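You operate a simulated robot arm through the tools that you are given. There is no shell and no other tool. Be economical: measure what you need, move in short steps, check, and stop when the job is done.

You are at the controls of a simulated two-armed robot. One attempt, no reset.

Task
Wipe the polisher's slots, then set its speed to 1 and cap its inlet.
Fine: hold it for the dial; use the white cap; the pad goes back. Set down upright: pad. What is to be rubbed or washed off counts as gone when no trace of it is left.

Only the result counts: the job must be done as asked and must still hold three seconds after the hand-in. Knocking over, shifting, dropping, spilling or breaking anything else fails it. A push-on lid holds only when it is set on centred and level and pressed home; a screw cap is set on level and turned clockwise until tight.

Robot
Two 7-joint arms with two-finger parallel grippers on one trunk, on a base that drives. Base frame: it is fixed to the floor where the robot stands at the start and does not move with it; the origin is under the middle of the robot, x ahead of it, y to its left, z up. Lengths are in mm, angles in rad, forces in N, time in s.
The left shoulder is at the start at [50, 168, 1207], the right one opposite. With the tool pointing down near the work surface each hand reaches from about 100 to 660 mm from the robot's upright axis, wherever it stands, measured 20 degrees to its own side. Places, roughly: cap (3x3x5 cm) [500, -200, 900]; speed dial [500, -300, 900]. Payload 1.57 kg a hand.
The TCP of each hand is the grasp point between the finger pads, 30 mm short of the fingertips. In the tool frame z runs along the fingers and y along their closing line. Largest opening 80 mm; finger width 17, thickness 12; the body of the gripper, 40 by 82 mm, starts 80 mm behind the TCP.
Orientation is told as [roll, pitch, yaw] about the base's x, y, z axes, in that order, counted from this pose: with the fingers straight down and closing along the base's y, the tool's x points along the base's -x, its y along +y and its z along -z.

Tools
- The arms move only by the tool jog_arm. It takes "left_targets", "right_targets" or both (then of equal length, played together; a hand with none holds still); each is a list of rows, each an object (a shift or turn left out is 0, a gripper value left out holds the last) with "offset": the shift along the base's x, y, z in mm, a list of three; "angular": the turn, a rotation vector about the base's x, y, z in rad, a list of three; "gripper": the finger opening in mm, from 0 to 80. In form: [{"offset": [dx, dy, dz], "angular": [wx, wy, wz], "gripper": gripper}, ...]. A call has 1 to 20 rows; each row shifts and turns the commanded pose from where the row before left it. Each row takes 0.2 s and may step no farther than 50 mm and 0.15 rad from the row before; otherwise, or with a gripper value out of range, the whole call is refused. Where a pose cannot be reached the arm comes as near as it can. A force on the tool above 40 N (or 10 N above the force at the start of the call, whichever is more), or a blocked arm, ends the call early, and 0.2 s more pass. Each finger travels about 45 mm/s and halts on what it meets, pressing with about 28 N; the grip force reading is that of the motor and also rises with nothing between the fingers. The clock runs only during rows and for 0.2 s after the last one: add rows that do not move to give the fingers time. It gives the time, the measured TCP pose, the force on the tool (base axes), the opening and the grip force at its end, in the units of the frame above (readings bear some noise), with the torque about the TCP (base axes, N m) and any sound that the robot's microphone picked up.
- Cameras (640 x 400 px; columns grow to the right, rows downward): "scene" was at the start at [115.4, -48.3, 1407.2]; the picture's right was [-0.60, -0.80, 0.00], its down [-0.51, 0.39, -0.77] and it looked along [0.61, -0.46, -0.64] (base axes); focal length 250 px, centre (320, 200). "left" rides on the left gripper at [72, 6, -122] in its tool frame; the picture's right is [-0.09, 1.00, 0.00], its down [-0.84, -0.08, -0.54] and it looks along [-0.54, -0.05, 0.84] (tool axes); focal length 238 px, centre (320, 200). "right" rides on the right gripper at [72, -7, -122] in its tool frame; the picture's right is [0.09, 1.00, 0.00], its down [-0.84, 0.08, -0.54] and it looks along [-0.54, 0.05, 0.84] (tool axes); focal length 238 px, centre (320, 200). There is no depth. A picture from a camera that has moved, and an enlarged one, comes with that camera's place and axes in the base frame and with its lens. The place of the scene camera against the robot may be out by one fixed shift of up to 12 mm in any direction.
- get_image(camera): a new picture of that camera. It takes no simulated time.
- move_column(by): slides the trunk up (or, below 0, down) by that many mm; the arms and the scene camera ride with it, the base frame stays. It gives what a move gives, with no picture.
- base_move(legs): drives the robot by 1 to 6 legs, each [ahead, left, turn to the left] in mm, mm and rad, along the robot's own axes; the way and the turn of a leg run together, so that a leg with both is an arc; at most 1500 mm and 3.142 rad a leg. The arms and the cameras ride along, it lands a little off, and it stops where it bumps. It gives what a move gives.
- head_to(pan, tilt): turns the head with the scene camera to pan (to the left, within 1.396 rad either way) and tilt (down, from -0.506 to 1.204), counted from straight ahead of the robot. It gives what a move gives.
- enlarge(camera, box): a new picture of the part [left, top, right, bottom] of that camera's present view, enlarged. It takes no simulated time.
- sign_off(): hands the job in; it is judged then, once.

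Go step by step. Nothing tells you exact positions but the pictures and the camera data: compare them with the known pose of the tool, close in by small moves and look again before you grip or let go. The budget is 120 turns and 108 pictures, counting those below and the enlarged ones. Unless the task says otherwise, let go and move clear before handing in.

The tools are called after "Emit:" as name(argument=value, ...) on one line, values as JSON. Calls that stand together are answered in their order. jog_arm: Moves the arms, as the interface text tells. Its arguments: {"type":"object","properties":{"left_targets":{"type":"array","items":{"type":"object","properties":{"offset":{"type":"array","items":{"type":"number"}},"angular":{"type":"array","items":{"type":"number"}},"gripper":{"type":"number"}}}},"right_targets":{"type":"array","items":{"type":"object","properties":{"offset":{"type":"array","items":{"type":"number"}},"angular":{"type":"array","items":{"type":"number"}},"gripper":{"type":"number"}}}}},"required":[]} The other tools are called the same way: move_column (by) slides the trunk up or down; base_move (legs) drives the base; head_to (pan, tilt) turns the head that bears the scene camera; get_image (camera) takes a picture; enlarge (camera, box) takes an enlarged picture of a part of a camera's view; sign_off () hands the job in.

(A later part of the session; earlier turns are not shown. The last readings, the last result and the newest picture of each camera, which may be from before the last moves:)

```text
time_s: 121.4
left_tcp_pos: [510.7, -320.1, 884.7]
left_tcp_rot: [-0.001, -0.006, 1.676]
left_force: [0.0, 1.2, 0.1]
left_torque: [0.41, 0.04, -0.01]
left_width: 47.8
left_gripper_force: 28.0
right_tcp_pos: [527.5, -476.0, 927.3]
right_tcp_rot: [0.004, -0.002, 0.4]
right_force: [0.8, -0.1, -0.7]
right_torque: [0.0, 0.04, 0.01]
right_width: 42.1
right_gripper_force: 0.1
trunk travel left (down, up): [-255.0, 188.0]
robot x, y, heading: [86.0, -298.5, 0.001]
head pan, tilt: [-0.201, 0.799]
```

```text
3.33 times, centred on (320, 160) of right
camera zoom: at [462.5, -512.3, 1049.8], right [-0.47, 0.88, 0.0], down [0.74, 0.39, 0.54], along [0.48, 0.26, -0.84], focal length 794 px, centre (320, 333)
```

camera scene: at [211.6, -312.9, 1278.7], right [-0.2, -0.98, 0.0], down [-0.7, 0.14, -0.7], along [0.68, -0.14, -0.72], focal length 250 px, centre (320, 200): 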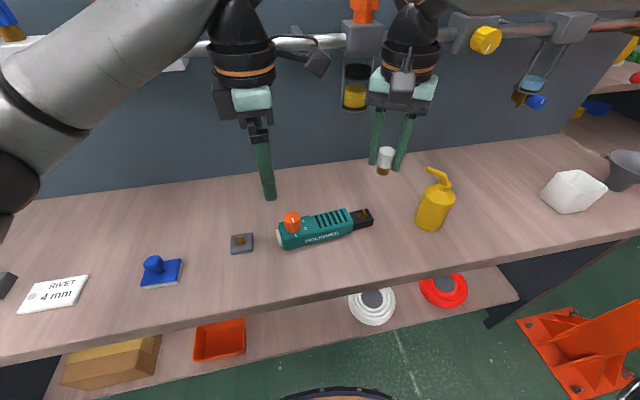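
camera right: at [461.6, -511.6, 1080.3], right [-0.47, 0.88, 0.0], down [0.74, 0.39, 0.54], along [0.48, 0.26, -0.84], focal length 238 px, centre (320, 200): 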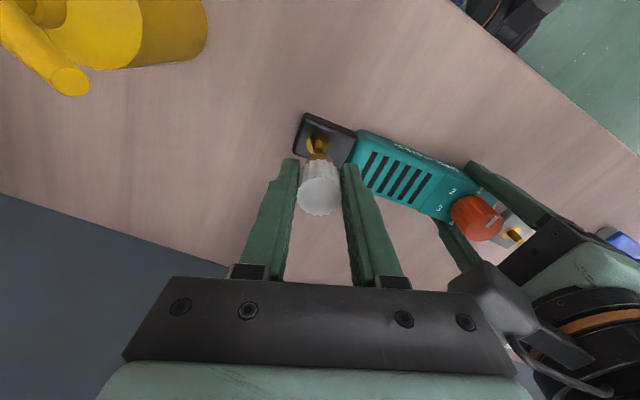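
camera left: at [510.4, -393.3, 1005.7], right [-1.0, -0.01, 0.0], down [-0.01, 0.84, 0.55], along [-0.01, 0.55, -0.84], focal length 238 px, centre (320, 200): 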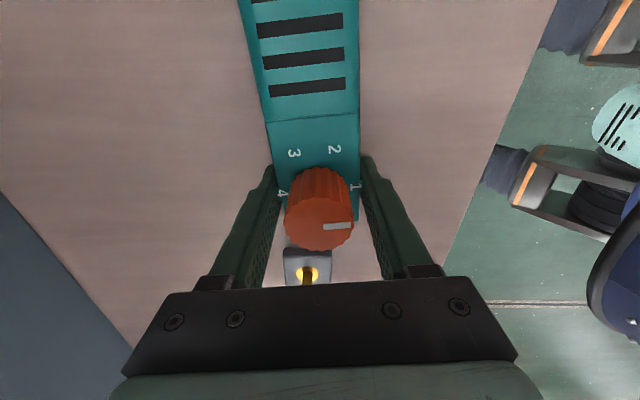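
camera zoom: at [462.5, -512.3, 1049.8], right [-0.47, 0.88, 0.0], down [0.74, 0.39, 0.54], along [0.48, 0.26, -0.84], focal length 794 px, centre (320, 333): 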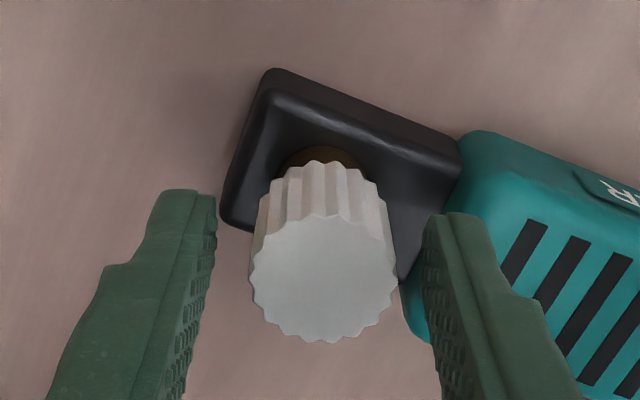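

On release the cap dropped down onto the block, sitting level over the pin. I'll lower to grip it lower, then press and turn clockwise.

Emit:
jog_arm(right_targets=[{"offset": [0, 0, -5]}, {"offset": [0, 0, -4]}, {"gripper": 26}, {"gripper": 20}, {"gripper": 20}, {"gripper": 20}])

Emit:
jog_arm(right_targets=[{"offset": [0, 0, -1]}, {"angular": [0, 0, -0.14]}, {"angular": [0, 0, -0.14]}, {"angular": [0, 0, -0.14]}, {"angular": [0, 0, -0.14]}, {"offset": [0, 0, 0]}])

```text
time_s: 122.8
left_tcp_pos: [510.1, -320.8, 883.6]
left_tcp_rot: [0.0, -0.004, 1.677]
left_force: [-1.4, 1.6, 0.4]
left_torque: [-0.31, -0.03, -0.07]
left_width: 47.6
left_gripper_force: 28.1
right_tcp_pos: [526.8, -477.7, 917.9]
right_tcp_rot: [0.003, 0.001, 0.396]
right_force: [0.0, 0.2, -0.2]
right_torque: [-0.02, -0.03, -0.02]
right_width: 26.7
right_gripper_force: 27.9
trunk travel left (down, up): [-255.0, 188.0]
robot x, y, heading: [84.3, -300.4, -0.002]
head pan, tilt: [-0.201, 0.799]
```

```text
time_s: 124.2
left_tcp_pos: [510.7, -319.9, 884.1]
left_tcp_rot: [-0.001, -0.006, 1.678]
left_force: [-1.7, 0.8, -0.5]
left_torque: [-0.38, -0.04, -0.11]
left_width: 47.6
left_gripper_force: 27.9
right_tcp_pos: [527.6, -476.0, 917.0]
right_tcp_rot: [0.003, -0.003, -0.166]
right_force: [1.3, -0.2, 3.6]
right_torque: [-0.05, -0.06, 0.02]
right_width: 26.7
right_gripper_force: 28.2
trunk travel left (down, up): [-255.0, 188.0]
robot x, y, heading: [83.0, -300.0, -0.006]
head pan, tilt: [-0.201, 0.799]
```

Emit:
jog_arm(right_targets=[{"offset": [0, 0, -1]}, {"offset": [0, 0, -0.5], "angular": [0, 0, -0.14]}, {"offset": [0, 0, -0.5], "angular": [0, 0, -0.14]}, {"offset": [0, 0, 0], "angular": [0, 0, -0.14]}, {"offset": [0, 0, 0], "angular": [0, 0, -0.14]}, {"offset": [0, 0, 0]}])

```text
time_s: 125.6
left_tcp_pos: [511.0, -319.7, 884.3]
left_tcp_rot: [0.0, -0.005, 1.677]
left_force: [2.5, -4.4, -3.1]
left_torque: [0.18, -0.01, 0.43]
left_width: 48.0
left_gripper_force: 28.2
right_tcp_pos: [526.8, -475.3, 916.7]
right_tcp_rot: [0.007, -0.003, -0.724]
right_force: [2.7, -0.9, 23.0]
right_torque: [-0.08, 0.0, -0.02]
right_width: 26.7
right_gripper_force: 27.8
trunk travel left (down, up): [-255.0, 188.0]
robot x, y, heading: [84.9, -296.3, -0.003]
head pan, tilt: [-0.201, 0.799]
```

The cap is bottomed on the block, with little turning torque so far. I'll ease the press a bit and continue clockwise.

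Emit:
jog_arm(right_targets=[{"offset": [0, 0, 0.7]}, {"angular": [0, 0, -0.14]}, {"angular": [0, 0, -0.14]}, {"angular": [0, 0, -0.14]}, {"angular": [0, 0, -0.14]}, {"angular": [0, 0, -0.14]}])

Emit:
enlarge(camera="right", box=[270, 100, 370, 220])

```text
time_s: 127.0
left_tcp_pos: [514.6, -316.3, 883.5]
left_tcp_rot: [0.001, -0.006, 1.704]
left_force: [2.1, 2.1, 2.0]
left_torque: [-0.5, 0.83, -0.14]
left_width: 49.0
left_gripper_force: 28.3
right_tcp_pos: [524.8, -475.5, 917.3]
right_tcp_rot: [0.003, -0.001, -1.341]
right_force: [-3.9, 0.2, 4.1]
right_torque: [0.53, -0.67, 0.49]
right_width: 26.9
right_gripper_force: 28.3
trunk travel left (down, up): [-255.0, 188.0]
robot x, y, heading: [80.4, -304.7, 0.0]
head pan, tilt: [-0.201, 0.799]
stopped in row 6 (right hand): the force on the tool passed its limit (the readings are from after the stop); the commanded pose is now the measured one
```

```text
3.33 times, centred on (320, 160) of right
camera zoom: at [499.8, -407.2, 1039.2], right [0.95, 0.32, 0.0], down [0.27, -0.8, 0.54], along [0.17, -0.51, -0.84], focal length 794 px, centre (320, 333)
```

zoom: 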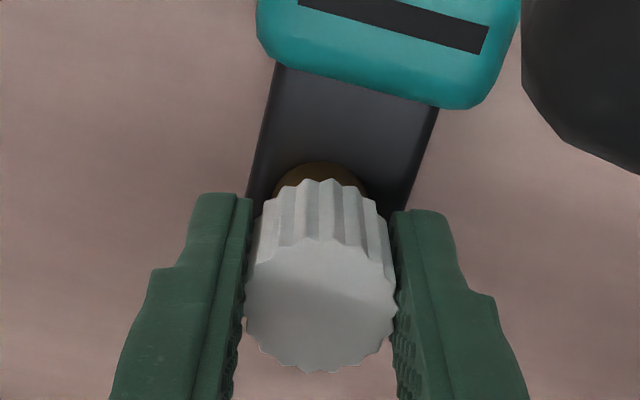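

The two wrist cameras bumped at this yaw, so the stop wasn't thread torque. I'll open, rotate the right hand back to +0.4, and check the state.

Emit:
jog_arm(right_targets=[{"gripper": 36}, {"gripper": 42}, {"angular": [0, 0, 0.14]}, {"angular": [0, 0, 0.14]}, {"angular": [0, 0, 0.14]}, {"angular": [0, 0, 0.14]}, {"angular": [0, 0, 0.14]}, {"angular": [0, 0, 0.14]}, {"angular": [0, 0, 0.14]}, {"angular": [0, 0, 0.14]}, {"angular": [0, 0, 0.14]}, {"angular": [0, 0, 0.14]}, {"angular": [0, 0, 0.14]}, {"angular": [0, 0, 0.14]}, {"offset": [0, 0, 0]}])

Emit:
enlarge(camera="right", box=[270, 100, 370, 220])

Emit:
enlarge(camera="scene", box=[270, 140, 420, 250])

```text
time_s: 130.2
left_tcp_pos: [515.6, -316.4, 884.5]
left_tcp_rot: [-0.001, -0.005, 1.706]
left_force: [-4.8, 3.9, 8.2]
left_torque: [0.19, 0.13, -0.7]
left_width: 49.0
left_gripper_force: 28.0
right_tcp_pos: [524.5, -474.4, 916.3]
right_tcp_rot: [0.0, -0.002, 0.339]
right_force: [6.0, -6.0, 1.0]
right_torque: [-0.15, -0.15, -0.2]
right_width: 35.4
right_gripper_force: 0.1
trunk travel left (down, up): [-255.0, 188.0]
robot x, y, heading: [86.9, -297.2, -0.001]
head pan, tilt: [-0.201, 0.799]
```

```text
3.33 times, centred on (320, 160) of right
camera zoom: at [457.6, -506.5, 1038.6], right [-0.42, 0.91, 0.0], down [0.76, 0.35, 0.54], along [0.49, 0.23, -0.84], focal length 794 px, centre (320, 333)
```

zoom: 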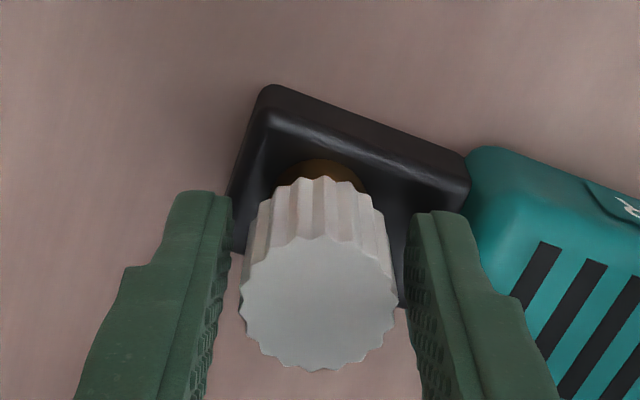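

```text
3.64 times, centred on (345, 195) of scene
camera zoom: at [211.2, -313.2, 1278.8], right [-0.2, -0.98, 0.0], down [-0.7, 0.14, -0.7], along [0.68, -0.14, -0.72], focal length 908 px, centre (229, 218)
```

zoom: 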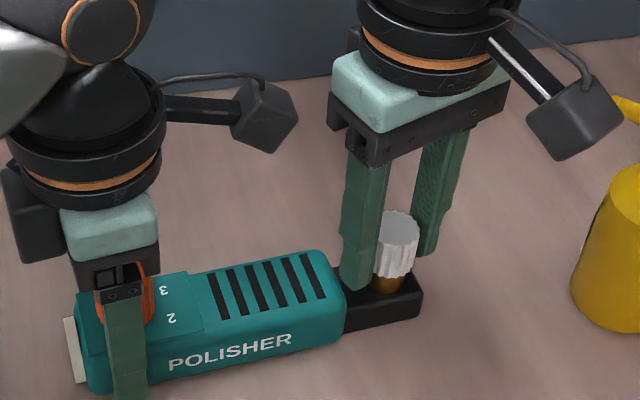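

The cap sits level and seated; the right finger is touching the teal body, so I'll use a smaller opening. Regrip and turn in the safe range, watching torque.

Emit:
jog_arm(right_targets=[{"offset": [1, 0, 0], "gripper": 30}, {"offset": [1, -1, 0.5], "gripper": 22}, {"gripper": 20}, {"gripper": 20}, {"angular": [0, 0, -0.14]}, {"angular": [0, 0, -0.14]}, {"angular": [0, 0, -0.14]}, {"angular": [0, 0, -0.14]}, {"angular": [0, 0, -0.14]}])

```text
time_s: 132.2
left_tcp_pos: [517.4, -317.2, 883.3]
left_tcp_rot: [0.001, -0.005, 1.704]
left_force: [0.2, -0.7, 5.8]
left_torque: [-0.2, 0.01, -0.21]
left_width: 48.5
left_gripper_force: 27.9
right_tcp_pos: [527.0, -476.1, 916.1]
right_tcp_rot: [0.001, -0.002, -0.365]
right_force: [0.5, 3.0, -1.3]
right_torque: [0.08, 0.01, 0.01]
right_width: 26.9
right_gripper_force: 28.2
trunk travel left (down, up): [-255.0, 188.0]
robot x, y, heading: [79.8, -301.2, -0.003]
head pan, tilt: [-0.201, 0.799]
```

No turning resistance. I'll test retention with a slight 2 mm upward pull.

Emit:
jog_arm(right_targets=[{"offset": [0, 0, 1]}, {"offset": [0, 0, 1]}, {"offset": [0, 0, 0]}])

```text
time_s: 132.9
left_tcp_pos: [514.8, -316.1, 884.0]
left_tcp_rot: [-0.001, -0.007, 1.703]
left_force: [-0.5, -1.4, 6.8]
left_torque: [-0.4, -0.03, -0.16]
left_width: 48.7
left_gripper_force: 27.9
right_tcp_pos: [526.1, -475.9, 918.1]
right_tcp_rot: [0.001, -0.002, -0.363]
right_force: [0.8, 2.8, -4.9]
right_torque: [0.12, -0.07, 0.04]
right_width: 26.7
right_gripper_force: 28.6
trunk travel left (down, up): [-255.0, 188.0]
robot x, y, heading: [82.2, -299.8, -0.004]
head pan, tilt: [-0.201, 0.799]
```

Not latched yet. I'll press it home harder while gripped and listen for a click.

Emit:
jog_arm(right_targets=[{"offset": [0, 0, -2]}, {"offset": [0, 0, -1]}, {"offset": [0, 0, -1]}, {"offset": [0, 0, -1]}, {"offset": [0, 0, 0]}])

```text
time_s: 134.2
left_tcp_pos: [514.6, -316.1, 883.5]
left_tcp_rot: [-0.002, -0.006, 1.703]
left_force: [1.4, -4.3, 0.7]
left_torque: [-0.02, 0.01, -0.14]
left_width: 48.6
left_gripper_force: 27.9
right_tcp_pos: [525.1, -475.8, 914.0]
right_tcp_rot: [0.005, -0.004, -0.363]
right_force: [-0.7, 1.0, 16.8]
right_torque: [0.04, 0.2, 0.01]
right_width: 27.0
right_gripper_force: 28.2
trunk travel left (down, up): [-255.0, 188.0]
robot x, y, heading: [85.9, -298.9, 0.001]
head pan, tilt: [-0.201, 0.799]
```

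Emit:
jog_arm(right_targets=[{"angular": [0, 0, -0.14]}, {"angular": [0, 0, -0.14]}, {"angular": [0, 0, -0.14]}, {"angular": [0, 0, -0.14]}])

Emit:
enlarge(camera="scene", box=[350, 170, 410, 240])

```text
time_s: 135.2
left_tcp_pos: [515.4, -315.3, 884.6]
left_tcp_rot: [0.001, -0.006, 1.705]
left_force: [-0.6, -6.9, 0.2]
left_torque: [0.37, -0.07, -0.31]
left_width: 48.8
left_gripper_force: 28.1
right_tcp_pos: [526.5, -476.6, 914.9]
right_tcp_rot: [0.004, -0.003, -0.924]
right_force: [3.2, 6.2, 18.8]
right_torque: [0.15, -0.01, 0.02]
right_width: 26.9
right_gripper_force: 27.9
trunk travel left (down, up): [-255.0, 188.0]
robot x, y, heading: [84.0, -300.0, 0.001]
head pan, tilt: [-0.201, 0.799]
```

```text
5.71 times, centred on (380, 205) of scene
camera zoom: at [210.8, -312.7, 1278.9], right [-0.2, -0.98, 0.0], down [-0.7, 0.14, -0.7], along [0.68, -0.14, -0.72], focal length 1427 px, centre (-23, 171)
```

zoom: 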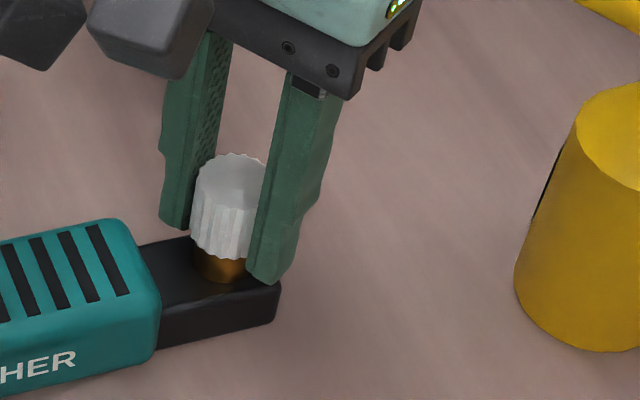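

There's no thread resistance at all, so it behaves like a push-on cap. I'll release, rise, close the fingers, and press it home from straight above.

Emit:
jog_arm(right_targets=[{"offset": [0, 0, 1]}, {"gripper": 36}, {"gripper": 38}, {"offset": [0, 0, 25]}, {"offset": [0, 0, 30], "angular": [0, 0, 0.14]}, {"gripper": 0, "angular": [0, 0, 0.14]}, {"gripper": 0, "angular": [0, 0, 0.14]}, {"gripper": 0, "angular": [0, 0, 0.14]}, {"gripper": 0}])

Emit:
enlarge(camera="right", box=[260, 80, 380, 220])

Emit:
enlarge(camera="scene", box=[330, 140, 420, 245])

```text
time_s: 137.2
left_tcp_pos: [515.8, -316.6, 883.2]
left_tcp_rot: [-0.002, -0.004, 1.703]
left_force: [1.5, 1.4, 3.9]
left_torque: [-0.09, 0.07, 0.03]
left_width: 48.5
left_gripper_force: 28.5
right_tcp_pos: [525.4, -477.1, 969.3]
right_tcp_rot: [0.0, 0.0, -0.36]
right_force: [0.7, -0.4, -0.3]
right_torque: [0.04, 0.0, 0.04]
right_width: 0.0
right_gripper_force: 21.3
trunk travel left (down, up): [-255.0, 188.0]
robot x, y, heading: [84.3, -302.4, -0.001]
head pan, tilt: [-0.201, 0.799]
```

```text
2.86 times, centred on (320, 150) of right
camera zoom: at [455.5, -458.0, 1092.1], right [0.26, 0.96, 0.0], down [0.81, -0.22, 0.54], along [0.52, -0.14, -0.84], focal length 681 px, centre (320, 343)
```

zoom: 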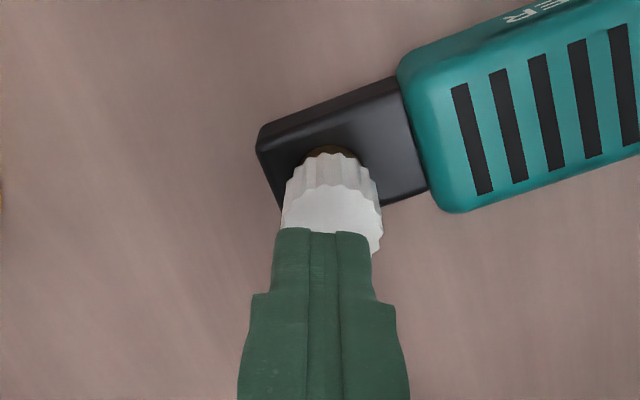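

```text
3.81 times, centred on (375, 192) of scene
camera zoom: at [211.6, -312.8, 1278.8], right [-0.2, -0.98, 0.0], down [-0.7, 0.14, -0.7], along [0.68, -0.14, -0.72], focal length 952 px, centre (110, 229)
```

zoom: 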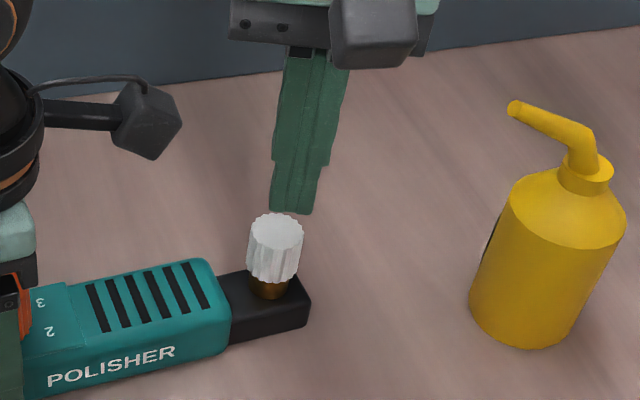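

The cap stands upright on the inlet. I'll shift 3–4 mm to centre over it and press down in small steps.

Emit:
jog_arm(right_targets=[{"offset": [-2, 3.5, -6]}, {"offset": [0, 0, -5]}, {"offset": [0, 0, -2]}, {"offset": [0, 0, -2]}, {"offset": [0, 0, 0]}])

```text
time_s: 138.3
left_tcp_pos: [515.1, -315.6, 884.1]
left_tcp_rot: [-0.001, -0.005, 1.704]
left_force: [2.3, 3.4, 5.5]
left_torque: [0.41, 0.01, -0.12]
left_width: 48.5
left_gripper_force: 27.8
right_tcp_pos: [523.7, -471.5, 953.8]
right_tcp_rot: [0.0, -0.001, -0.362]
right_force: [0.0, -0.2, 0.2]
right_torque: [-0.01, 0.03, -0.01]
right_width: 0.3
right_gripper_force: 21.5
trunk travel left (down, up): [-255.0, 188.0]
robot x, y, heading: [86.6, -300.0, 0.001]
head pan, tilt: [-0.201, 0.799]
```

Emit:
jog_arm(right_targets=[{"offset": [0, -1.5, -1]}, {"offset": [0, 0, -1]}, {"offset": [0, 0, -1]}, {"offset": [0, 0, -1]}, {"offset": [0, 0, 0]}])

```text
time_s: 139.6
left_tcp_pos: [515.4, -316.3, 884.0]
left_tcp_rot: [-0.001, -0.005, 1.704]
left_force: [1.3, 2.6, 6.3]
left_torque: [0.22, -0.03, -0.13]
left_width: 48.5
left_gripper_force: 28.1
right_tcp_pos: [523.8, -474.6, 951.8]
right_tcp_rot: [-0.001, -0.003, -0.362]
right_force: [0.1, -0.1, 0.5]
right_torque: [-0.02, -0.03, 0.02]
right_width: 0.0
right_gripper_force: 21.5
trunk travel left (down, up): [-255.0, 188.0]
robot x, y, heading: [83.1, -298.8, -0.003]
head pan, tilt: [-0.201, 0.799]
```

Emit:
jog_arm(right_targets=[{"offset": [0, 0, -1]}, {"offset": [0, 0, -1]}, {"offset": [0, 0, -1]}, {"offset": [0, 0, -1]}, {"offset": [0, 0, 0]}])

Emit:
enlarge(camera="scene", box=[350, 150, 410, 240])

```text
time_s: 140.8
left_tcp_pos: [515.7, -316.0, 884.4]
left_tcp_rot: [0.0, -0.007, 1.705]
left_force: [2.6, 0.7, 1.3]
left_torque: [-0.03, 0.04, -0.02]
left_width: 48.5
left_gripper_force: 27.5
right_tcp_pos: [525.1, -473.6, 947.4]
right_tcp_rot: [0.002, -0.002, -0.363]
right_force: [-1.1, -1.5, 10.7]
right_torque: [0.0, 0.04, 0.02]
right_width: 0.1
right_gripper_force: 21.0
trunk travel left (down, up): [-255.0, 188.0]
robot x, y, heading: [86.0, -304.8, -0.002]
head pan, tilt: [-0.201, 0.799]
```

```text
4.44 times, centred on (380, 195) of scene
camera zoom: at [210.9, -312.9, 1278.9], right [-0.2, -0.98, 0.0], down [-0.7, 0.14, -0.7], along [0.68, -0.14, -0.72], focal length 1110 px, centre (53, 222)
```

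zoom: 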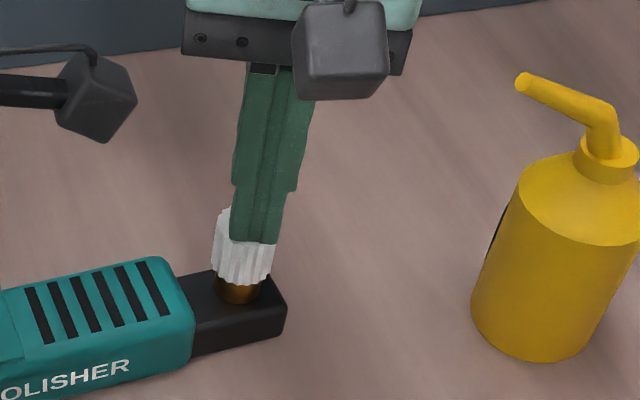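

In contact at about 11 N. I'll press on to about 35 N.

Emit:
jog_arm(right_targets=[{"offset": [0, 0, -0.8]}, {"offset": [0, 0, -0.8]}, {"offset": [0, 0, -0.8]}, {"offset": [0, 0, 0]}])

```text
time_s: 141.8
left_tcp_pos: [513.9, -315.9, 883.7]
left_tcp_rot: [0.0, -0.008, 1.705]
left_force: [0.8, -1.3, -4.8]
left_torque: [0.16, 0.06, -0.02]
left_width: 48.5
left_gripper_force: 28.3
right_tcp_pos: [523.2, -474.5, 947.7]
right_tcp_rot: [0.004, -0.01, -0.362]
right_force: [-1.8, -4.3, 34.8]
right_torque: [-0.16, 0.03, -0.01]
right_width: 0.0
right_gripper_force: 21.2
trunk travel left (down, up): [-255.0, 188.0]
robot x, y, heading: [82.5, -301.7, -0.006]
head pan, tilt: [-0.201, 0.799]
```

No click, but it's firm. I'll regrip and do a pull test to learn whether it's retained.

Emit:
jog_arm(right_targets=[{"offset": [0, 0, 10]}, {"offset": [0, 0, 15], "gripper": 38}, {"gripper": 38}, {"gripper": 38}, {"offset": [1, -1, -28]}, {"offset": [0, 0, -27]}, {"gripper": 20}, {"gripper": 20}, {"gripper": 20}, {"offset": [0, 0, 0]}])

Emit:
jog_arm(right_targets=[{"offset": [0, 0, 1]}, {"offset": [0, 0, 1]}, {"offset": [0, 0, 1]}, {"offset": [0, 0, 0]}])

```text
time_s: 143.9
left_tcp_pos: [514.2, -316.9, 883.5]
left_tcp_rot: [0.0, -0.003, 1.702]
left_force: [-0.5, -9.4, 1.6]
left_torque: [0.65, -0.04, -0.41]
left_width: 48.1
left_gripper_force: 27.8
right_tcp_pos: [524.6, -474.6, 914.1]
right_tcp_rot: [0.002, -0.002, -0.362]
right_force: [0.8, 11.5, 0.8]
right_torque: [0.32, -0.03, 0.11]
right_width: 27.0
right_gripper_force: 28.0
trunk travel left (down, up): [-255.0, 188.0]
robot x, y, heading: [83.2, -298.5, -0.003]
head pan, tilt: [-0.201, 0.799]
```

```text
time_s: 144.9
left_tcp_pos: [516.2, -317.5, 883.8]
left_tcp_rot: [0.0, -0.004, 1.703]
left_force: [-1.9, -11.5, 4.0]
left_torque: [-0.82, -0.11, -0.54]
left_width: 48.0
left_gripper_force: 28.2
right_tcp_pos: [526.2, -476.1, 916.9]
right_tcp_rot: [-0.001, -0.002, -0.363]
right_force: [2.1, 12.4, -6.7]
right_torque: [0.35, -0.03, 0.1]
right_width: 26.7
right_gripper_force: 28.0
trunk travel left (down, up): [-255.0, 188.0]
robot x, y, heading: [86.6, -296.7, -0.004]
head pan, tilt: [-0.201, 0.799]
```

The pull loads the polisher itself through the left grip, so it may be retained. I'll centre the hand to remove side force, then pull a little more and look.

Emit:
jog_arm(right_targets=[{"offset": [0, 1, -1.5]}, {"offset": [0, 0.8, -1.5]}, {"offset": [0, 0, 0]}])

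Emit:
jog_arm(right_targets=[{"offset": [0, 0, 2]}, {"offset": [0, 0, 2]}, {"offset": [0, 0, 2]}, {"offset": [0, 0, 0]}])

Emit:
enlarge(camera="scene", box=[330, 150, 420, 250])

```text
time_s: 145.8
left_tcp_pos: [515.2, -315.4, 884.3]
left_tcp_rot: [-0.002, -0.007, 1.701]
left_force: [-0.7, -9.5, 3.6]
left_torque: [0.6, 0.15, -0.41]
left_width: 48.0
left_gripper_force: 28.2
right_tcp_pos: [525.4, -474.4, 914.4]
right_tcp_rot: [0.002, -0.003, -0.363]
right_force: [2.4, 7.2, 3.1]
right_torque: [0.22, -0.08, 0.03]
right_width: 26.7
right_gripper_force: 27.6
trunk travel left (down, up): [-255.0, 188.0]
robot x, y, heading: [88.6, -298.7, 0.001]
head pan, tilt: [-0.201, 0.799]
```

```text
time_s: 146.8
left_tcp_pos: [515.8, -316.5, 884.3]
left_tcp_rot: [-0.001, -0.006, 1.706]
left_force: [-1.0, -4.9, 6.4]
left_torque: [0.37, 0.15, -0.5]
left_width: 47.8
left_gripper_force: 27.8
right_tcp_pos: [524.4, -474.2, 921.2]
right_tcp_rot: [0.001, -0.003, -0.362]
right_force: [3.3, 4.0, -0.9]
right_torque: [0.14, -0.09, 0.03]
right_width: 26.8
right_gripper_force: 28.7
trunk travel left (down, up): [-255.0, 188.0]
robot x, y, heading: [86.5, -295.6, -0.001]
head pan, tilt: [-0.201, 0.799]
```

```text
4.00 times, centred on (375, 200) of scene
camera zoom: at [211.4, -313.2, 1278.8], right [-0.2, -0.98, 0.0], down [-0.7, 0.14, -0.7], along [0.68, -0.14, -0.72], focal length 999 px, centre (100, 200)
```

zoom: 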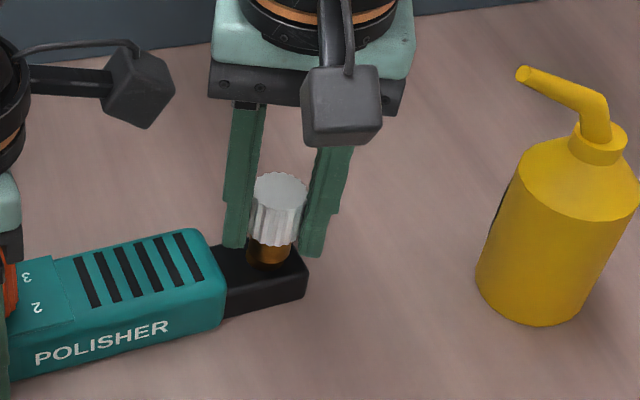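

It lifted freely, so it's not latched: it must be a screw cap needing proper turns once centred and seated. I'll reseat with side forces nulled and turn clockwise.

Emit:
jog_arm(right_targets=[{"offset": [0.4, 0.6, -3.5]}, {"offset": [0.3, 0.6, -3.5]}, {"offset": [0, 0, -0.7]}, {"angular": [0, 0, -0.135]}, {"angular": [0, 0, -0.135]}, {"angular": [0, 0, -0.135]}, {"angular": [0, 0, -0.135]}])

```text
time_s: 148.3
left_tcp_pos: [514.5, -315.6, 883.6]
left_tcp_rot: [0.0, -0.006, 1.702]
left_force: [1.3, -3.9, 0.0]
left_torque: [0.57, -0.15, -0.2]
left_width: 48.2
left_gripper_force: 27.7
right_tcp_pos: [526.4, -472.0, 913.8]
right_tcp_rot: [0.005, -0.004, -0.904]
right_force: [6.2, 5.1, 21.7]
right_torque: [0.02, -0.17, 0.17]
right_width: 26.7
right_gripper_force: 27.7
trunk travel left (down, up): [-255.0, 188.0]
robot x, y, heading: [84.0, -299.8, 0.001]
head pan, tilt: [-0.201, 0.799]
```

A turning torque (0.17) now appears. Regrip and continue with another stroke.

Emit:
jog_arm(right_targets=[{"offset": [0, 0, 1], "gripper": 32}, {"gripper": 34}, {"offset": [-0.5, 0, 6], "angular": [0, 0, 0.139]}, {"angular": [0, 0, 0.139]}, {"angular": [0, 0, 0.139]}, {"angular": [0, 0, 0.139]}, {"angular": [0, 0, 0.139]}, {"angular": [0, 0, 0.139]}, {"angular": [0, 0, 0.139]}, {"angular": [0, 0, 0.139]}, {"gripper": 22}, {"gripper": 20}, {"gripper": 20}, {"offset": [0, 0, -1]}, {"angular": [0, 0, -0.14]}, {"angular": [0, 0, -0.14]}, {"angular": [0, 0, -0.14]}, {"angular": [0, 0, -0.14]}, {"angular": [0, 0, -0.14]}, {"angular": [0, 0, -0.14]}])

```text
time_s: 152.6
left_tcp_pos: [515.3, -317.6, 885.0]
left_tcp_rot: [0.0, -0.004, 1.702]
left_force: [-1.6, -0.5, 1.2]
left_torque: [0.45, -0.12, -0.5]
left_width: 47.6
left_gripper_force: 27.9
right_tcp_pos: [525.5, -471.3, 920.0]
right_tcp_rot: [0.002, -0.001, -0.632]
right_force: [3.0, 1.3, 0.3]
right_torque: [0.05, -0.08, 0.02]
right_width: 26.9
right_gripper_force: 28.1
trunk travel left (down, up): [-255.0, 188.0]
robot x, y, heading: [84.2, -298.9, -0.004]
head pan, tilt: [-0.201, 0.799]
```

Emit:
jog_arm(right_targets=[{"offset": [0, 0, -1]}, {"offset": [0, 0, -1]}, {"angular": [0, 0, -0.13]}, {"angular": [0, 0, -0.13]}])

```text
time_s: 153.6
left_tcp_pos: [515.6, -317.5, 882.9]
left_tcp_rot: [-0.001, -0.005, 1.702]
left_force: [-1.5, -11.4, -0.1]
left_torque: [0.6, -0.19, -0.37]
left_width: 48.2
left_gripper_force: 27.7
right_tcp_pos: [526.7, -470.7, 917.4]
right_tcp_rot: [0.008, -0.001, -0.891]
right_force: [8.3, 8.7, 19.0]
right_torque: [0.14, -0.26, 0.11]
right_width: 26.9
right_gripper_force: 28.0
trunk travel left (down, up): [-255.0, 188.0]
robot x, y, heading: [87.0, -300.9, -0.004]
head pan, tilt: [-0.201, 0.799]
```

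Side forces suggest the polisher shifted in the earlier bump, so the cap isn't centred. I'll lift the cap off the pin and re-measure with the wrist camera.

Emit:
jog_arm(right_targets=[{"offset": [0, 0, 10], "angular": [0, 0, 0.13]}, {"offset": [0, 0, 15], "angular": [0, 0, 0.13]}, {"offset": [0, 0, 15], "angular": [0, 0, 0.13]}, {"offset": [0, 0, 0], "angular": [0, 0, 0.13]}, {"offset": [0, 0, 0]}])

Emit:
enlarge(camera="right", box=[270, 100, 370, 200])

```text
time_s: 154.8
left_tcp_pos: [514.6, -315.4, 883.1]
left_tcp_rot: [-0.001, -0.007, 1.705]
left_force: [1.4, 1.4, 1.8]
left_torque: [0.41, 0.02, -0.02]
left_width: 48.1
left_gripper_force: 28.3
right_tcp_pos: [526.2, -473.2, 955.8]
right_tcp_rot: [-0.002, -0.003, -0.368]
right_force: [1.1, 0.1, 0.2]
right_torque: [0.0, 0.01, -0.01]
right_width: 26.9
right_gripper_force: 27.7
trunk travel left (down, up): [-255.0, 188.0]
robot x, y, heading: [88.9, -303.6, 0.0]
head pan, tilt: [-0.201, 0.799]
```

```text
4.00 times, centred on (320, 150) of right
camera zoom: at [455.1, -453.7, 1079.1], right [0.27, 0.96, 0.0], down [0.81, -0.23, 0.54], along [0.52, -0.15, -0.84], focal length 953 px, centre (320, 400)
```

zoom: 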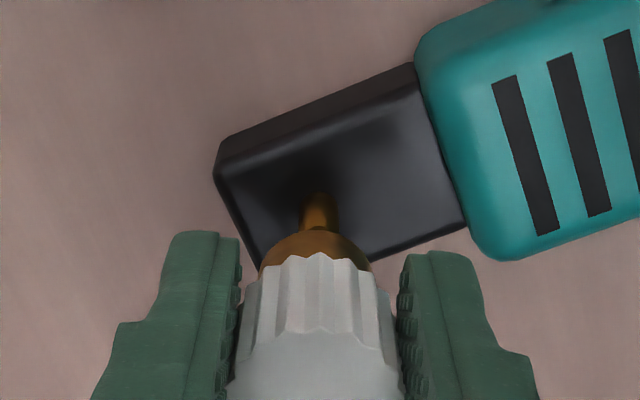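

The pin is actually several mm further ahead (the bump moved it), so the cap was off-centre. I'll back the hand off a little to see the whole pin and measure.

Emit:
jog_arm(right_targets=[{"offset": [-12, 3, 10]}, {"offset": [0, 0, 0]}])

Emit:
enlarge(camera="right", box=[270, 80, 370, 180])

```text
time_s: 155.3
left_tcp_pos: [515.0, -316.4, 883.3]
left_tcp_rot: [-0.001, -0.004, 1.704]
left_force: [0.5, 0.0, 1.4]
left_torque: [0.35, -0.07, -0.01]
left_width: 48.0
left_gripper_force: 28.0
right_tcp_pos: [513.5, -469.3, 966.6]
right_tcp_rot: [0.0, -0.002, -0.37]
right_force: [0.0, 1.0, 0.5]
right_torque: [0.03, -0.01, 0.02]
right_width: 27.0
right_gripper_force: 28.1
trunk travel left (down, up): [-255.0, 188.0]
robot x, y, heading: [81.1, -299.1, -0.002]
head pan, tilt: [-0.201, 0.799]
```

```text
4.00 times, centred on (320, 130) of right
camera zoom: at [442.8, -450.3, 1088.9], right [0.27, 0.96, 0.0], down [0.81, -0.23, 0.54], along [0.52, -0.15, -0.84], focal length 953 px, centre (320, 480)
```

zoom: 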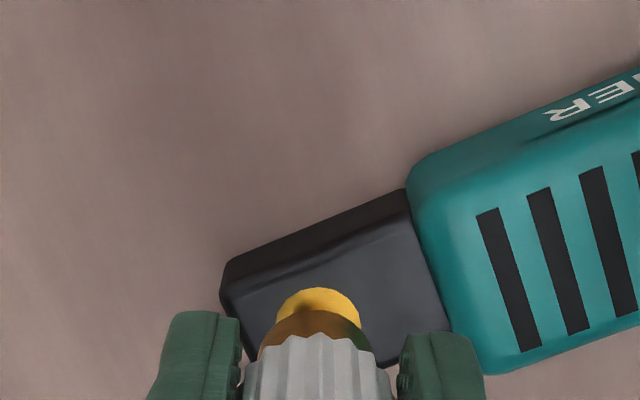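

The ring centre computes to about (533, −474.5). I'll move there and check the alignment before lowering.

Emit:
jog_arm(right_targets=[{"offset": [19.7, -5.2, 0]}, {"offset": [0, 0, -6]}, {"offset": [0, 0, 0]}])

Emit:
enlarge(camera="right", box=[270, 100, 370, 200])

```text
time_s: 156.2
left_tcp_pos: [515.9, -316.5, 883.9]
left_tcp_rot: [0.001, -0.005, 1.704]
left_force: [-0.3, -1.7, -0.8]
left_torque: [0.25, 0.04, -0.02]
left_width: 47.8
left_gripper_force: 27.9
right_tcp_pos: [533.3, -474.7, 961.4]
right_tcp_rot: [-0.002, 0.0, -0.369]
right_force: [0.3, -0.1, -0.6]
right_torque: [0.01, 0.0, 0.0]
right_width: 26.6
right_gripper_force: 28.3
trunk travel left (down, up): [-255.0, 188.0]
robot x, y, heading: [83.2, -299.5, -0.007]
head pan, tilt: [-0.201, 0.799]
```

```text
4.00 times, centred on (320, 150) of right
camera zoom: at [462.6, -455.5, 1082.9], right [0.27, 0.96, 0.0], down [0.81, -0.23, 0.54], along [0.52, -0.15, -0.84], focal length 953 px, centre (320, 400)
```

zoom: 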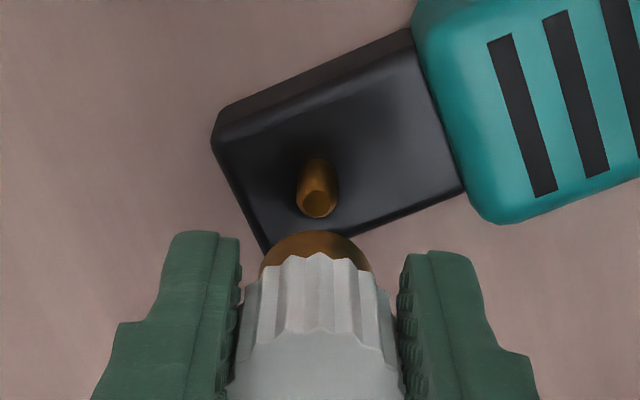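

Well aligned now. I'll pre-turn to about +0.25, and lower slowly over the pin.

Emit:
jog_arm(right_targets=[{"offset": [0.8, 0.1, 0], "angular": [0, 0, 0.14]}, {"angular": [0, 0, 0.14]}, {"angular": [0, 0, 0.14]}, {"angular": [0, 0, 0.14]}, {"offset": [0, 0, -12]}, {"offset": [0, 0, -10]}, {"offset": [0, 0, -4]}, {"offset": [0, 0, -3]}, {"offset": [0, 0, 0]}])

```text
time_s: 158.2
left_tcp_pos: [514.7, -315.2, 884.1]
left_tcp_rot: [0.0, -0.008, 1.706]
left_force: [1.6, -3.3, -4.4]
left_torque: [0.31, 0.14, 0.31]
left_width: 47.8
left_gripper_force: 27.8
right_tcp_pos: [533.2, -473.6, 933.4]
right_tcp_rot: [-0.001, -0.009, 0.19]
right_force: [-2.9, -2.5, 22.3]
right_torque: [-0.15, 0.12, -0.03]
right_width: 27.1
right_gripper_force: 28.3
trunk travel left (down, up): [-255.0, 188.0]
robot x, y, heading: [81.9, -299.1, -0.004]
head pan, tilt: [-0.201, 0.799]
```

Centred contact at the same height again — this is the thread start. I'll ease to a light press and turn clockwise with small feed.

Emit:
jog_arm(right_targets=[{"offset": [0, 0, 1]}, {"angular": [0, 0, -0.14]}, {"angular": [0, 0, -0.14]}, {"angular": [0, 0, -0.14]}, {"angular": [0, 0, -0.14]}])

Emit:
jog_arm(right_targets=[{"angular": [0, 0, -0.14]}, {"angular": [0, 0, -0.14]}, {"angular": [0, 0, -0.14]}])

```text
time_s: 159.3
left_tcp_pos: [514.0, -315.5, 884.2]
left_tcp_rot: [0.0, -0.005, 1.703]
left_force: [0.0, -3.0, -4.5]
left_torque: [0.63, 0.05, 0.01]
left_width: 47.8
left_gripper_force: 28.1
right_tcp_pos: [532.6, -473.8, 933.2]
right_tcp_rot: [0.001, -0.001, -0.373]
right_force: [0.9, 1.3, 18.9]
right_torque: [0.02, -0.08, 0.03]
right_width: 26.9
right_gripper_force: 27.3
trunk travel left (down, up): [-255.0, 188.0]
robot x, y, heading: [79.0, -297.1, 0.0]
head pan, tilt: [-0.201, 0.799]
```

```text
time_s: 160.2
left_tcp_pos: [516.3, -317.2, 884.0]
left_tcp_rot: [0.0, -0.006, 1.705]
left_force: [-0.1, -2.3, -4.9]
left_torque: [0.67, 0.11, -0.16]
left_width: 48.0
left_gripper_force: 28.1
right_tcp_pos: [533.7, -473.8, 933.2]
right_tcp_rot: [0.0, -0.002, -0.795]
right_force: [-0.6, 0.8, 17.8]
right_torque: [0.03, -0.06, 0.04]
right_width: 27.0
right_gripper_force: 28.0
trunk travel left (down, up): [-255.0, 188.0]
robot x, y, heading: [85.0, -299.2, -0.005]
head pan, tilt: [-0.201, 0.799]
```

Turning doesn't advance it, and it's centred and level here — so a push fit seems likely. I'll press harder in small steps.

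Emit:
jog_arm(right_targets=[{"offset": [0, 0, -0.8]}, {"offset": [0, 0, -0.6]}, {"offset": [0, 0, -0.3]}])

```text
time_s: 160.9
left_tcp_pos: [515.3, -316.6, 884.2]
left_tcp_rot: [-0.001, -0.005, 1.703]
left_force: [-0.6, -2.4, -4.9]
left_torque: [0.74, 0.21, -0.09]
left_width: 47.7
left_gripper_force: 28.0
right_tcp_pos: [533.1, -474.6, 932.0]
right_tcp_rot: [0.003, -0.003, -0.79]
right_force: [0.1, 0.4, 24.3]
right_torque: [-0.04, 0.0, -0.02]
right_width: 26.8
right_gripper_force: 28.2
trunk travel left (down, up): [-255.0, 188.0]
robot x, y, heading: [87.4, -301.5, -0.002]
head pan, tilt: [-0.201, 0.799]
```

Emit:
enlarge(camera="scene", box=[350, 160, 410, 230])

```text
5.71 times, centred on (380, 195) of scene
camera zoom: at [210.6, -312.8, 1278.9], right [-0.2, -0.98, 0.0], down [-0.7, 0.14, -0.7], along [0.68, -0.14, -0.72], focal length 1427 px, centre (-23, 229)
```

zoom: 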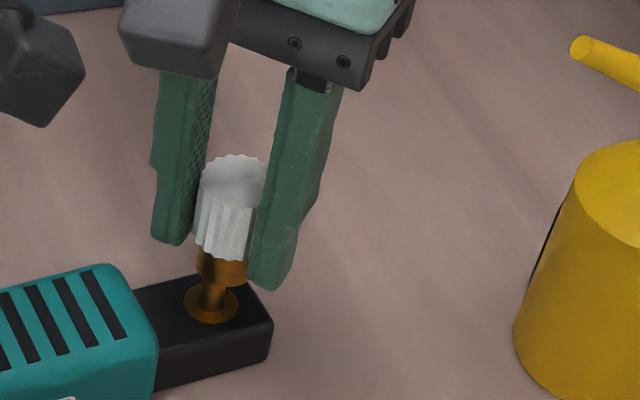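

Emit:
enlarge(camera="scene", box=[366, 182, 388, 214])

```text
12.50 times, centred on (377, 198) of scene
camera zoom: at [210.6, -312.8, 1278.9], right [-0.2, -0.98, 0.0], down [-0.7, 0.14, -0.7], along [0.68, -0.14, -0.72], focal length 3122 px, centre (-392, 225)
```

zoom: 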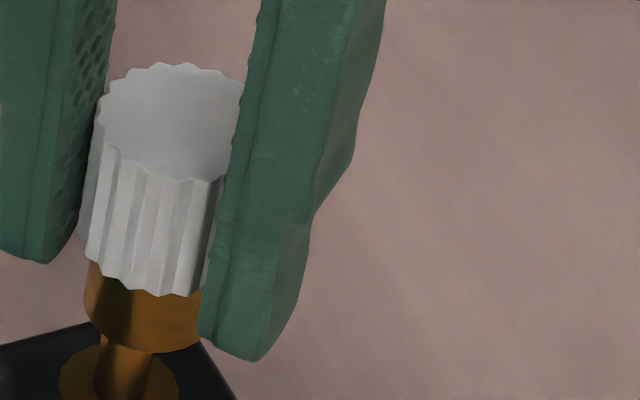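

The zoom shows the cap gripped about 3 mm off the tool axis (a leftover of the bump), so it's catching on the pin. I'll shift to bring the cap itself over the pin and lower again.

Emit:
jog_arm(right_targets=[{"offset": [0, 0, 4]}, {"offset": [-2.4, 2.4, 0]}, {"offset": [0, 0, -3]}, {"offset": [0, 0, -3]}, {"offset": [0, 0, -2]}, {"offset": [0, 0, 0]}])

```text
time_s: 162.3
left_tcp_pos: [514.9, -317.2, 883.8]
left_tcp_rot: [0.001, -0.002, 1.702]
left_force: [-0.8, -3.6, -0.2]
left_torque: [-0.2, -0.05, -0.19]
left_width: 47.9
left_gripper_force: 27.7
right_tcp_pos: [532.0, -471.2, 926.1]
right_tcp_rot: [0.0, 0.001, -0.79]
right_force: [0.9, 4.0, -2.8]
right_torque: [0.14, -0.03, -0.01]
right_width: 26.9
right_gripper_force: 27.5
trunk travel left (down, up): [-255.0, 188.0]
robot x, y, heading: [86.1, -302.3, -0.001]
head pan, tilt: [-0.201, 0.799]
```

It slipped on now. Lowering to seat.

Emit:
jog_arm(right_targets=[{"offset": [0, 0.4, -3]}, {"offset": [0, 0.3, -3]}, {"offset": [0, 0, -2]}, {"offset": [0, 0, -1]}, {"offset": [0, 0, 0]}])

```text
time_s: 163.6
left_tcp_pos: [516.7, -317.0, 883.5]
left_tcp_rot: [0.001, -0.004, 1.703]
left_force: [-0.2, -4.7, 2.6]
left_torque: [-0.92, -0.07, -0.19]
left_width: 47.7
left_gripper_force: 27.6
right_tcp_pos: [531.7, -471.6, 918.2]
right_tcp_rot: [0.001, -0.002, -0.792]
right_force: [-0.6, 2.3, -0.2]
right_torque: [0.13, -0.03, 0.0]
right_width: 26.7
right_gripper_force: 27.8
trunk travel left (down, up): [-255.0, 188.0]
robot x, y, heading: [89.4, -297.3, -0.004]
head pan, tilt: [-0.201, 0.799]
```

Seated without load. Now I'll release, re-centre the hand on the cap's true axis, and regrip at yaw +0.25.

Emit:
jog_arm(right_targets=[{"gripper": 34}, {"gripper": 36}, {"offset": [2.3, -2.4, 4], "angular": [0, 0, 0.149]}, {"angular": [0, 0, 0.149]}, {"angular": [0, 0, 0.149]}, {"angular": [0, 0, 0.149]}, {"angular": [0, 0, 0.149]}, {"angular": [0, 0, 0.149]}, {"angular": [0, 0, 0.149]}, {"offset": [0, 0, 0]}])

Emit:
enlarge(camera="right", box=[270, 100, 370, 220])

```text
time_s: 165.8
left_tcp_pos: [516.5, -315.2, 884.3]
left_tcp_rot: [0.0, -0.006, 1.705]
left_force: [0.3, 2.5, 1.8]
left_torque: [0.44, 0.08, 0.0]
left_width: 47.8
left_gripper_force: 28.1
right_tcp_pos: [534.4, -473.1, 922.0]
right_tcp_rot: [-0.001, -0.002, 0.256]
right_force: [0.4, -0.3, 0.0]
right_torque: [0.02, 0.02, 0.01]
right_width: 36.1
right_gripper_force: 0.0
trunk travel left (down, up): [-255.0, 188.0]
robot x, y, heading: [81.6, -300.8, 0.001]
head pan, tilt: [-0.201, 0.799]
```

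```text
3.33 times, centred on (320, 160) of right
camera zoom: at [464.8, -499.0, 1044.3], right [-0.34, 0.94, 0.0], down [0.79, 0.29, 0.54], along [0.51, 0.18, -0.84], focal length 794 px, centre (320, 333)
```

zoom: 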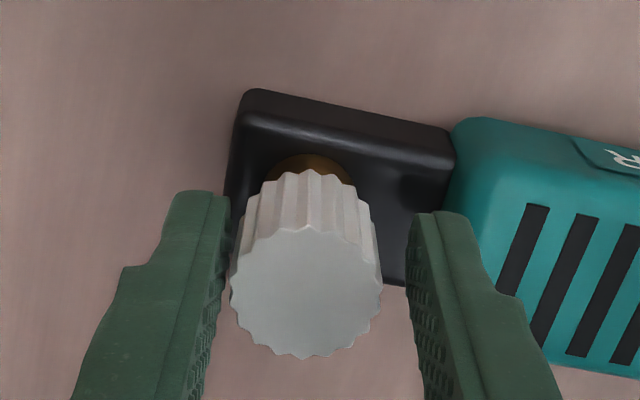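

The cap axis is about 3 mm to −y of the hand; I'll correct, close, and press lightly.

Emit:
jog_arm(right_targets=[{"offset": [0, -3, 0]}, {"gripper": 28}, {"gripper": 20}, {"gripper": 20}, {"gripper": 20}])

Emit:
jog_arm(right_targets=[{"offset": [0, 0, -1]}, {"offset": [0, 0, -1]}, {"offset": [0, 0, 0]}])

```text
time_s: 166.9
left_tcp_pos: [515.4, -316.5, 883.4]
left_tcp_rot: [0.0, -0.005, 1.704]
left_force: [0.8, 1.5, 0.8]
left_torque: [0.35, 0.03, -0.03]
left_width: 47.8
left_gripper_force: 28.6
right_tcp_pos: [533.3, -476.6, 922.4]
right_tcp_rot: [0.0, -0.003, 0.252]
right_force: [-0.8, -0.2, 0.6]
right_torque: [0.04, 0.03, -0.02]
right_width: 26.6
right_gripper_force: 27.8
trunk travel left (down, up): [-255.0, 188.0]
robot x, y, heading: [81.6, -300.8, 0.002]
head pan, tilt: [-0.201, 0.799]
```

```text
time_s: 167.8
left_tcp_pos: [515.7, -315.5, 883.7]
left_tcp_rot: [0.001, -0.005, 1.704]
left_force: [3.0, -1.1, -2.1]
left_torque: [0.51, 0.15, 0.37]
left_width: 47.8
left_gripper_force: 28.4
right_tcp_pos: [534.1, -476.1, 921.2]
right_tcp_rot: [0.0, -0.006, 0.253]
right_force: [-2.6, -1.6, 17.5]
right_torque: [-0.11, 0.12, 0.0]
right_width: 26.8
right_gripper_force: 27.8
trunk travel left (down, up): [-255.0, 188.0]
robot x, y, heading: [86.5, -298.5, -0.003]
head pan, tilt: [-0.201, 0.799]
```

Centred with no side force. Turning clockwise one full stroke.

Emit:
jog_arm(right_targets=[{"offset": [0, 0, 0.4]}, {"angular": [0, 0, -0.14]}, {"angular": [0, 0, -0.14]}, {"angular": [0, 0, -0.14]}, {"angular": [0, 0, -0.14]}, {"angular": [0, 0, -0.14]}, {"angular": [0, 0, -0.14]}, {"angular": [0, 0, -0.14]}, {"angular": [0, 0, -0.14]}])

```text
time_s: 169.8
left_tcp_pos: [515.6, -316.1, 883.2]
left_tcp_rot: [0.002, -0.005, 1.702]
left_force: [-1.2, -4.0, -2.0]
left_torque: [0.59, -0.14, -0.33]
left_width: 47.8
left_gripper_force: 27.3
right_tcp_pos: [533.8, -476.5, 920.3]
right_tcp_rot: [0.003, -0.001, -0.87]
right_force: [5.7, 6.6, 14.8]
right_torque: [0.23, -0.18, 0.04]
right_width: 26.9
right_gripper_force: 28.4
trunk travel left (down, up): [-255.0, 188.0]
robot x, y, heading: [86.0, -300.8, 0.001]
head pan, tilt: [-0.201, 0.799]
```

Emit:
jog_arm(right_targets=[{"offset": [0, 0, 1.5], "gripper": 32}, {"gripper": 34}, {"angular": [0, 0, 0.14]}, {"angular": [0, 0, 0.14]}, {"angular": [0, 0, 0.14]}, {"angular": [0, 0, 0.14]}, {"angular": [0, 0, 0.14]}, {"angular": [0, 0, 0.14]}, {"angular": [0, 0, 0.14]}, {"angular": [0, 0, 0.14]}, {"gripper": 22}, {"gripper": 20}, {"gripper": 20}, {"offset": [0, 0, -1.5]}, {"angular": [0, 0, -0.149]}, {"angular": [0, 0, -0.149]}, {"angular": [0, 0, -0.149]}, {"angular": [0, 0, -0.149]}, {"angular": [0, 0, -0.149]}, {"angular": [0, 0, -0.149]}])

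```text
time_s: 173.9
left_tcp_pos: [514.6, -315.6, 882.5]
left_tcp_rot: [0.001, -0.005, 1.703]
left_force: [4.8, -8.0, -1.1]
left_torque: [0.49, 0.05, 0.42]
left_width: 47.6
left_gripper_force: 28.8
right_tcp_pos: [534.3, -474.8, 921.1]
right_tcp_rot: [0.003, -0.001, -0.642]
right_force: [1.3, 6.3, 19.4]
right_torque: [0.18, 0.01, 0.05]
right_width: 26.6
right_gripper_force: 28.3
trunk travel left (down, up): [-255.0, 188.0]
robot x, y, heading: [86.2, -297.9, -0.002]
head pan, tilt: [-0.201, 0.799]
```

Emit:
jog_arm(right_targets=[{"offset": [0, 0, 2]}, {"offset": [0, 0, 2]}, {"offset": [0, 0, 1]}, {"offset": [0, 0, 0]}])

```text
time_s: 174.9
left_tcp_pos: [515.3, -316.4, 883.5]
left_tcp_rot: [0.002, -0.006, 1.703]
left_force: [-3.2, -7.9, 2.1]
left_torque: [-0.7, -0.11, -0.6]
left_width: 47.9
left_gripper_force: 28.0
right_tcp_pos: [533.5, -476.7, 925.1]
right_tcp_rot: [-0.002, 0.0, -0.644]
right_force: [2.5, 8.0, -5.7]
right_torque: [0.27, -0.11, 0.03]
right_width: 27.1
right_gripper_force: 27.5
trunk travel left (down, up): [-255.0, 188.0]
robot x, y, heading: [84.0, -301.0, -0.002]
head pan, tilt: [-0.201, 0.799]
```

There's some retention but it isn't home. My earlier top press was eccentric, so I'll press it firmly now while gripped and centred.

Emit:
jog_arm(right_targets=[{"offset": [0, 0.5, -2.5]}, {"offset": [0, 0.5, -2.5]}, {"offset": [0, 0, -0.8]}, {"offset": [0, 0, -0.8]}, {"offset": [0, 0, -0.6]}, {"offset": [0, 0, 0]}])

```text
time_s: 176.3
left_tcp_pos: [515.2, -316.2, 884.5]
left_tcp_rot: [-0.003, -0.007, 1.705]
left_force: [1.6, -7.3, -1.9]
left_torque: [0.04, 0.12, 0.12]
left_width: 47.6
left_gripper_force: 27.9
right_tcp_pos: [533.6, -476.1, 921.6]
right_tcp_rot: [0.006, -0.006, -0.642]
right_force: [1.5, -0.9, 24.2]
right_torque: [-0.08, -0.08, -0.02]
right_width: 26.9
right_gripper_force: 27.7
trunk travel left (down, up): [-255.0, 188.0]
robot x, y, heading: [84.8, -299.5, -0.004]
head pan, tilt: [-0.201, 0.799]
```

The grip slips near 25 N, so a firmer press must come from above. Release, rise, close fingers, and press exactly over the cap axis.

Emit:
jog_arm(right_targets=[{"offset": [0, 0, 3]}, {"gripper": 36}, {"gripper": 38}, {"offset": [0, 0, 25]}, {"offset": [0, 0, 20]}, {"gripper": 0}, {"gripper": 0}, {"gripper": 0}, {"gripper": 0}, {"offset": [0, 0, -6]}, {"offset": [0, 0, 0]}])

Emit:
enlarge(camera="scene", box=[355, 165, 405, 225])

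```text
time_s: 178.8
left_tcp_pos: [515.9, -316.3, 883.2]
left_tcp_rot: [0.0, -0.005, 1.704]
left_force: [0.6, 1.5, 0.4]
left_torque: [0.07, 0.06, 0.0]
left_width: 47.7
left_gripper_force: 28.2
right_tcp_pos: [532.9, -476.2, 959.6]
right_tcp_rot: [-0.001, -0.002, -0.641]
right_force: [-0.2, -0.3, -0.7]
right_torque: [0.0, -0.03, -0.03]
right_width: 0.0
right_gripper_force: 21.6
trunk travel left (down, up): [-255.0, 188.0]
robot x, y, heading: [83.6, -302.4, 0.001]
head pan, tilt: [-0.201, 0.799]
```

```text
6.67 times, centred on (380, 195) of scene
camera zoom: at [211.7, -312.9, 1278.7], right [-0.2, -0.98, 0.0], down [-0.7, 0.14, -0.7], along [0.68, -0.14, -0.72], focal length 1665 px, centre (-80, 233)
```

zoom: 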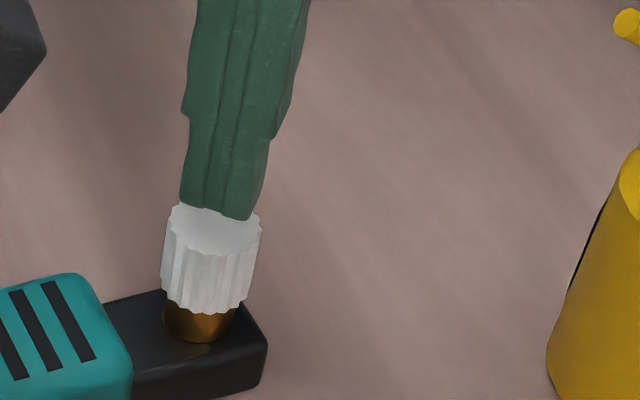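

The fingertips are right over the cap's centre. Pressing down.

Emit:
jog_arm(right_targets=[{"offset": [0, 0, -3]}, {"offset": [0, 0, -2]}, {"offset": [0, 0, -1.5]}, {"offset": [0, 0, -1.5]}, {"offset": [0, 0, -1]}, {"offset": [0, 0, -1]}, {"offset": [0, 0, 0]}])

```text
time_s: 180.3
left_tcp_pos: [516.5, -314.1, 882.5]
left_tcp_rot: [0.001, -0.005, 1.703]
left_force: [1.3, 2.6, 2.7]
left_torque: [0.29, 0.04, -0.06]
left_width: 47.8
left_gripper_force: 27.8
right_tcp_pos: [533.0, -474.5, 948.8]
right_tcp_rot: [0.0, -0.001, -0.64]
right_force: [0.0, -0.6, 0.9]
right_torque: [0.02, -0.01, 0.0]
right_width: 0.2
right_gripper_force: 21.5
trunk travel left (down, up): [-255.0, 188.0]
robot x, y, heading: [85.1, -299.2, 0.006]
head pan, tilt: [-0.201, 0.799]
```

Emit:
jog_arm(right_targets=[{"offset": [0, -0.5, -1]}, {"offset": [0, 0, -1]}, {"offset": [0, 0, -1]}, {"offset": [0, 0, -1]}, {"offset": [0, 0, -0.5]}, {"offset": [0, 0, 0]}])

```text
time_s: 181.8
left_tcp_pos: [514.4, -315.6, 883.9]
left_tcp_rot: [0.0, -0.006, 1.705]
left_force: [3.8, -2.5, -2.5]
left_torque: [0.35, 0.15, 0.4]
left_width: 47.8
left_gripper_force: 27.8
right_tcp_pos: [533.6, -475.5, 948.5]
right_tcp_rot: [0.003, -0.004, -0.641]
right_force: [-2.5, -0.5, 22.4]
right_torque: [-0.06, 0.07, -0.01]
right_width: 0.3
right_gripper_force: 21.0
trunk travel left (down, up): [-255.0, 188.0]
robot x, y, heading: [85.1, -303.3, -0.006]
head pan, tilt: [-0.201, 0.799]
```

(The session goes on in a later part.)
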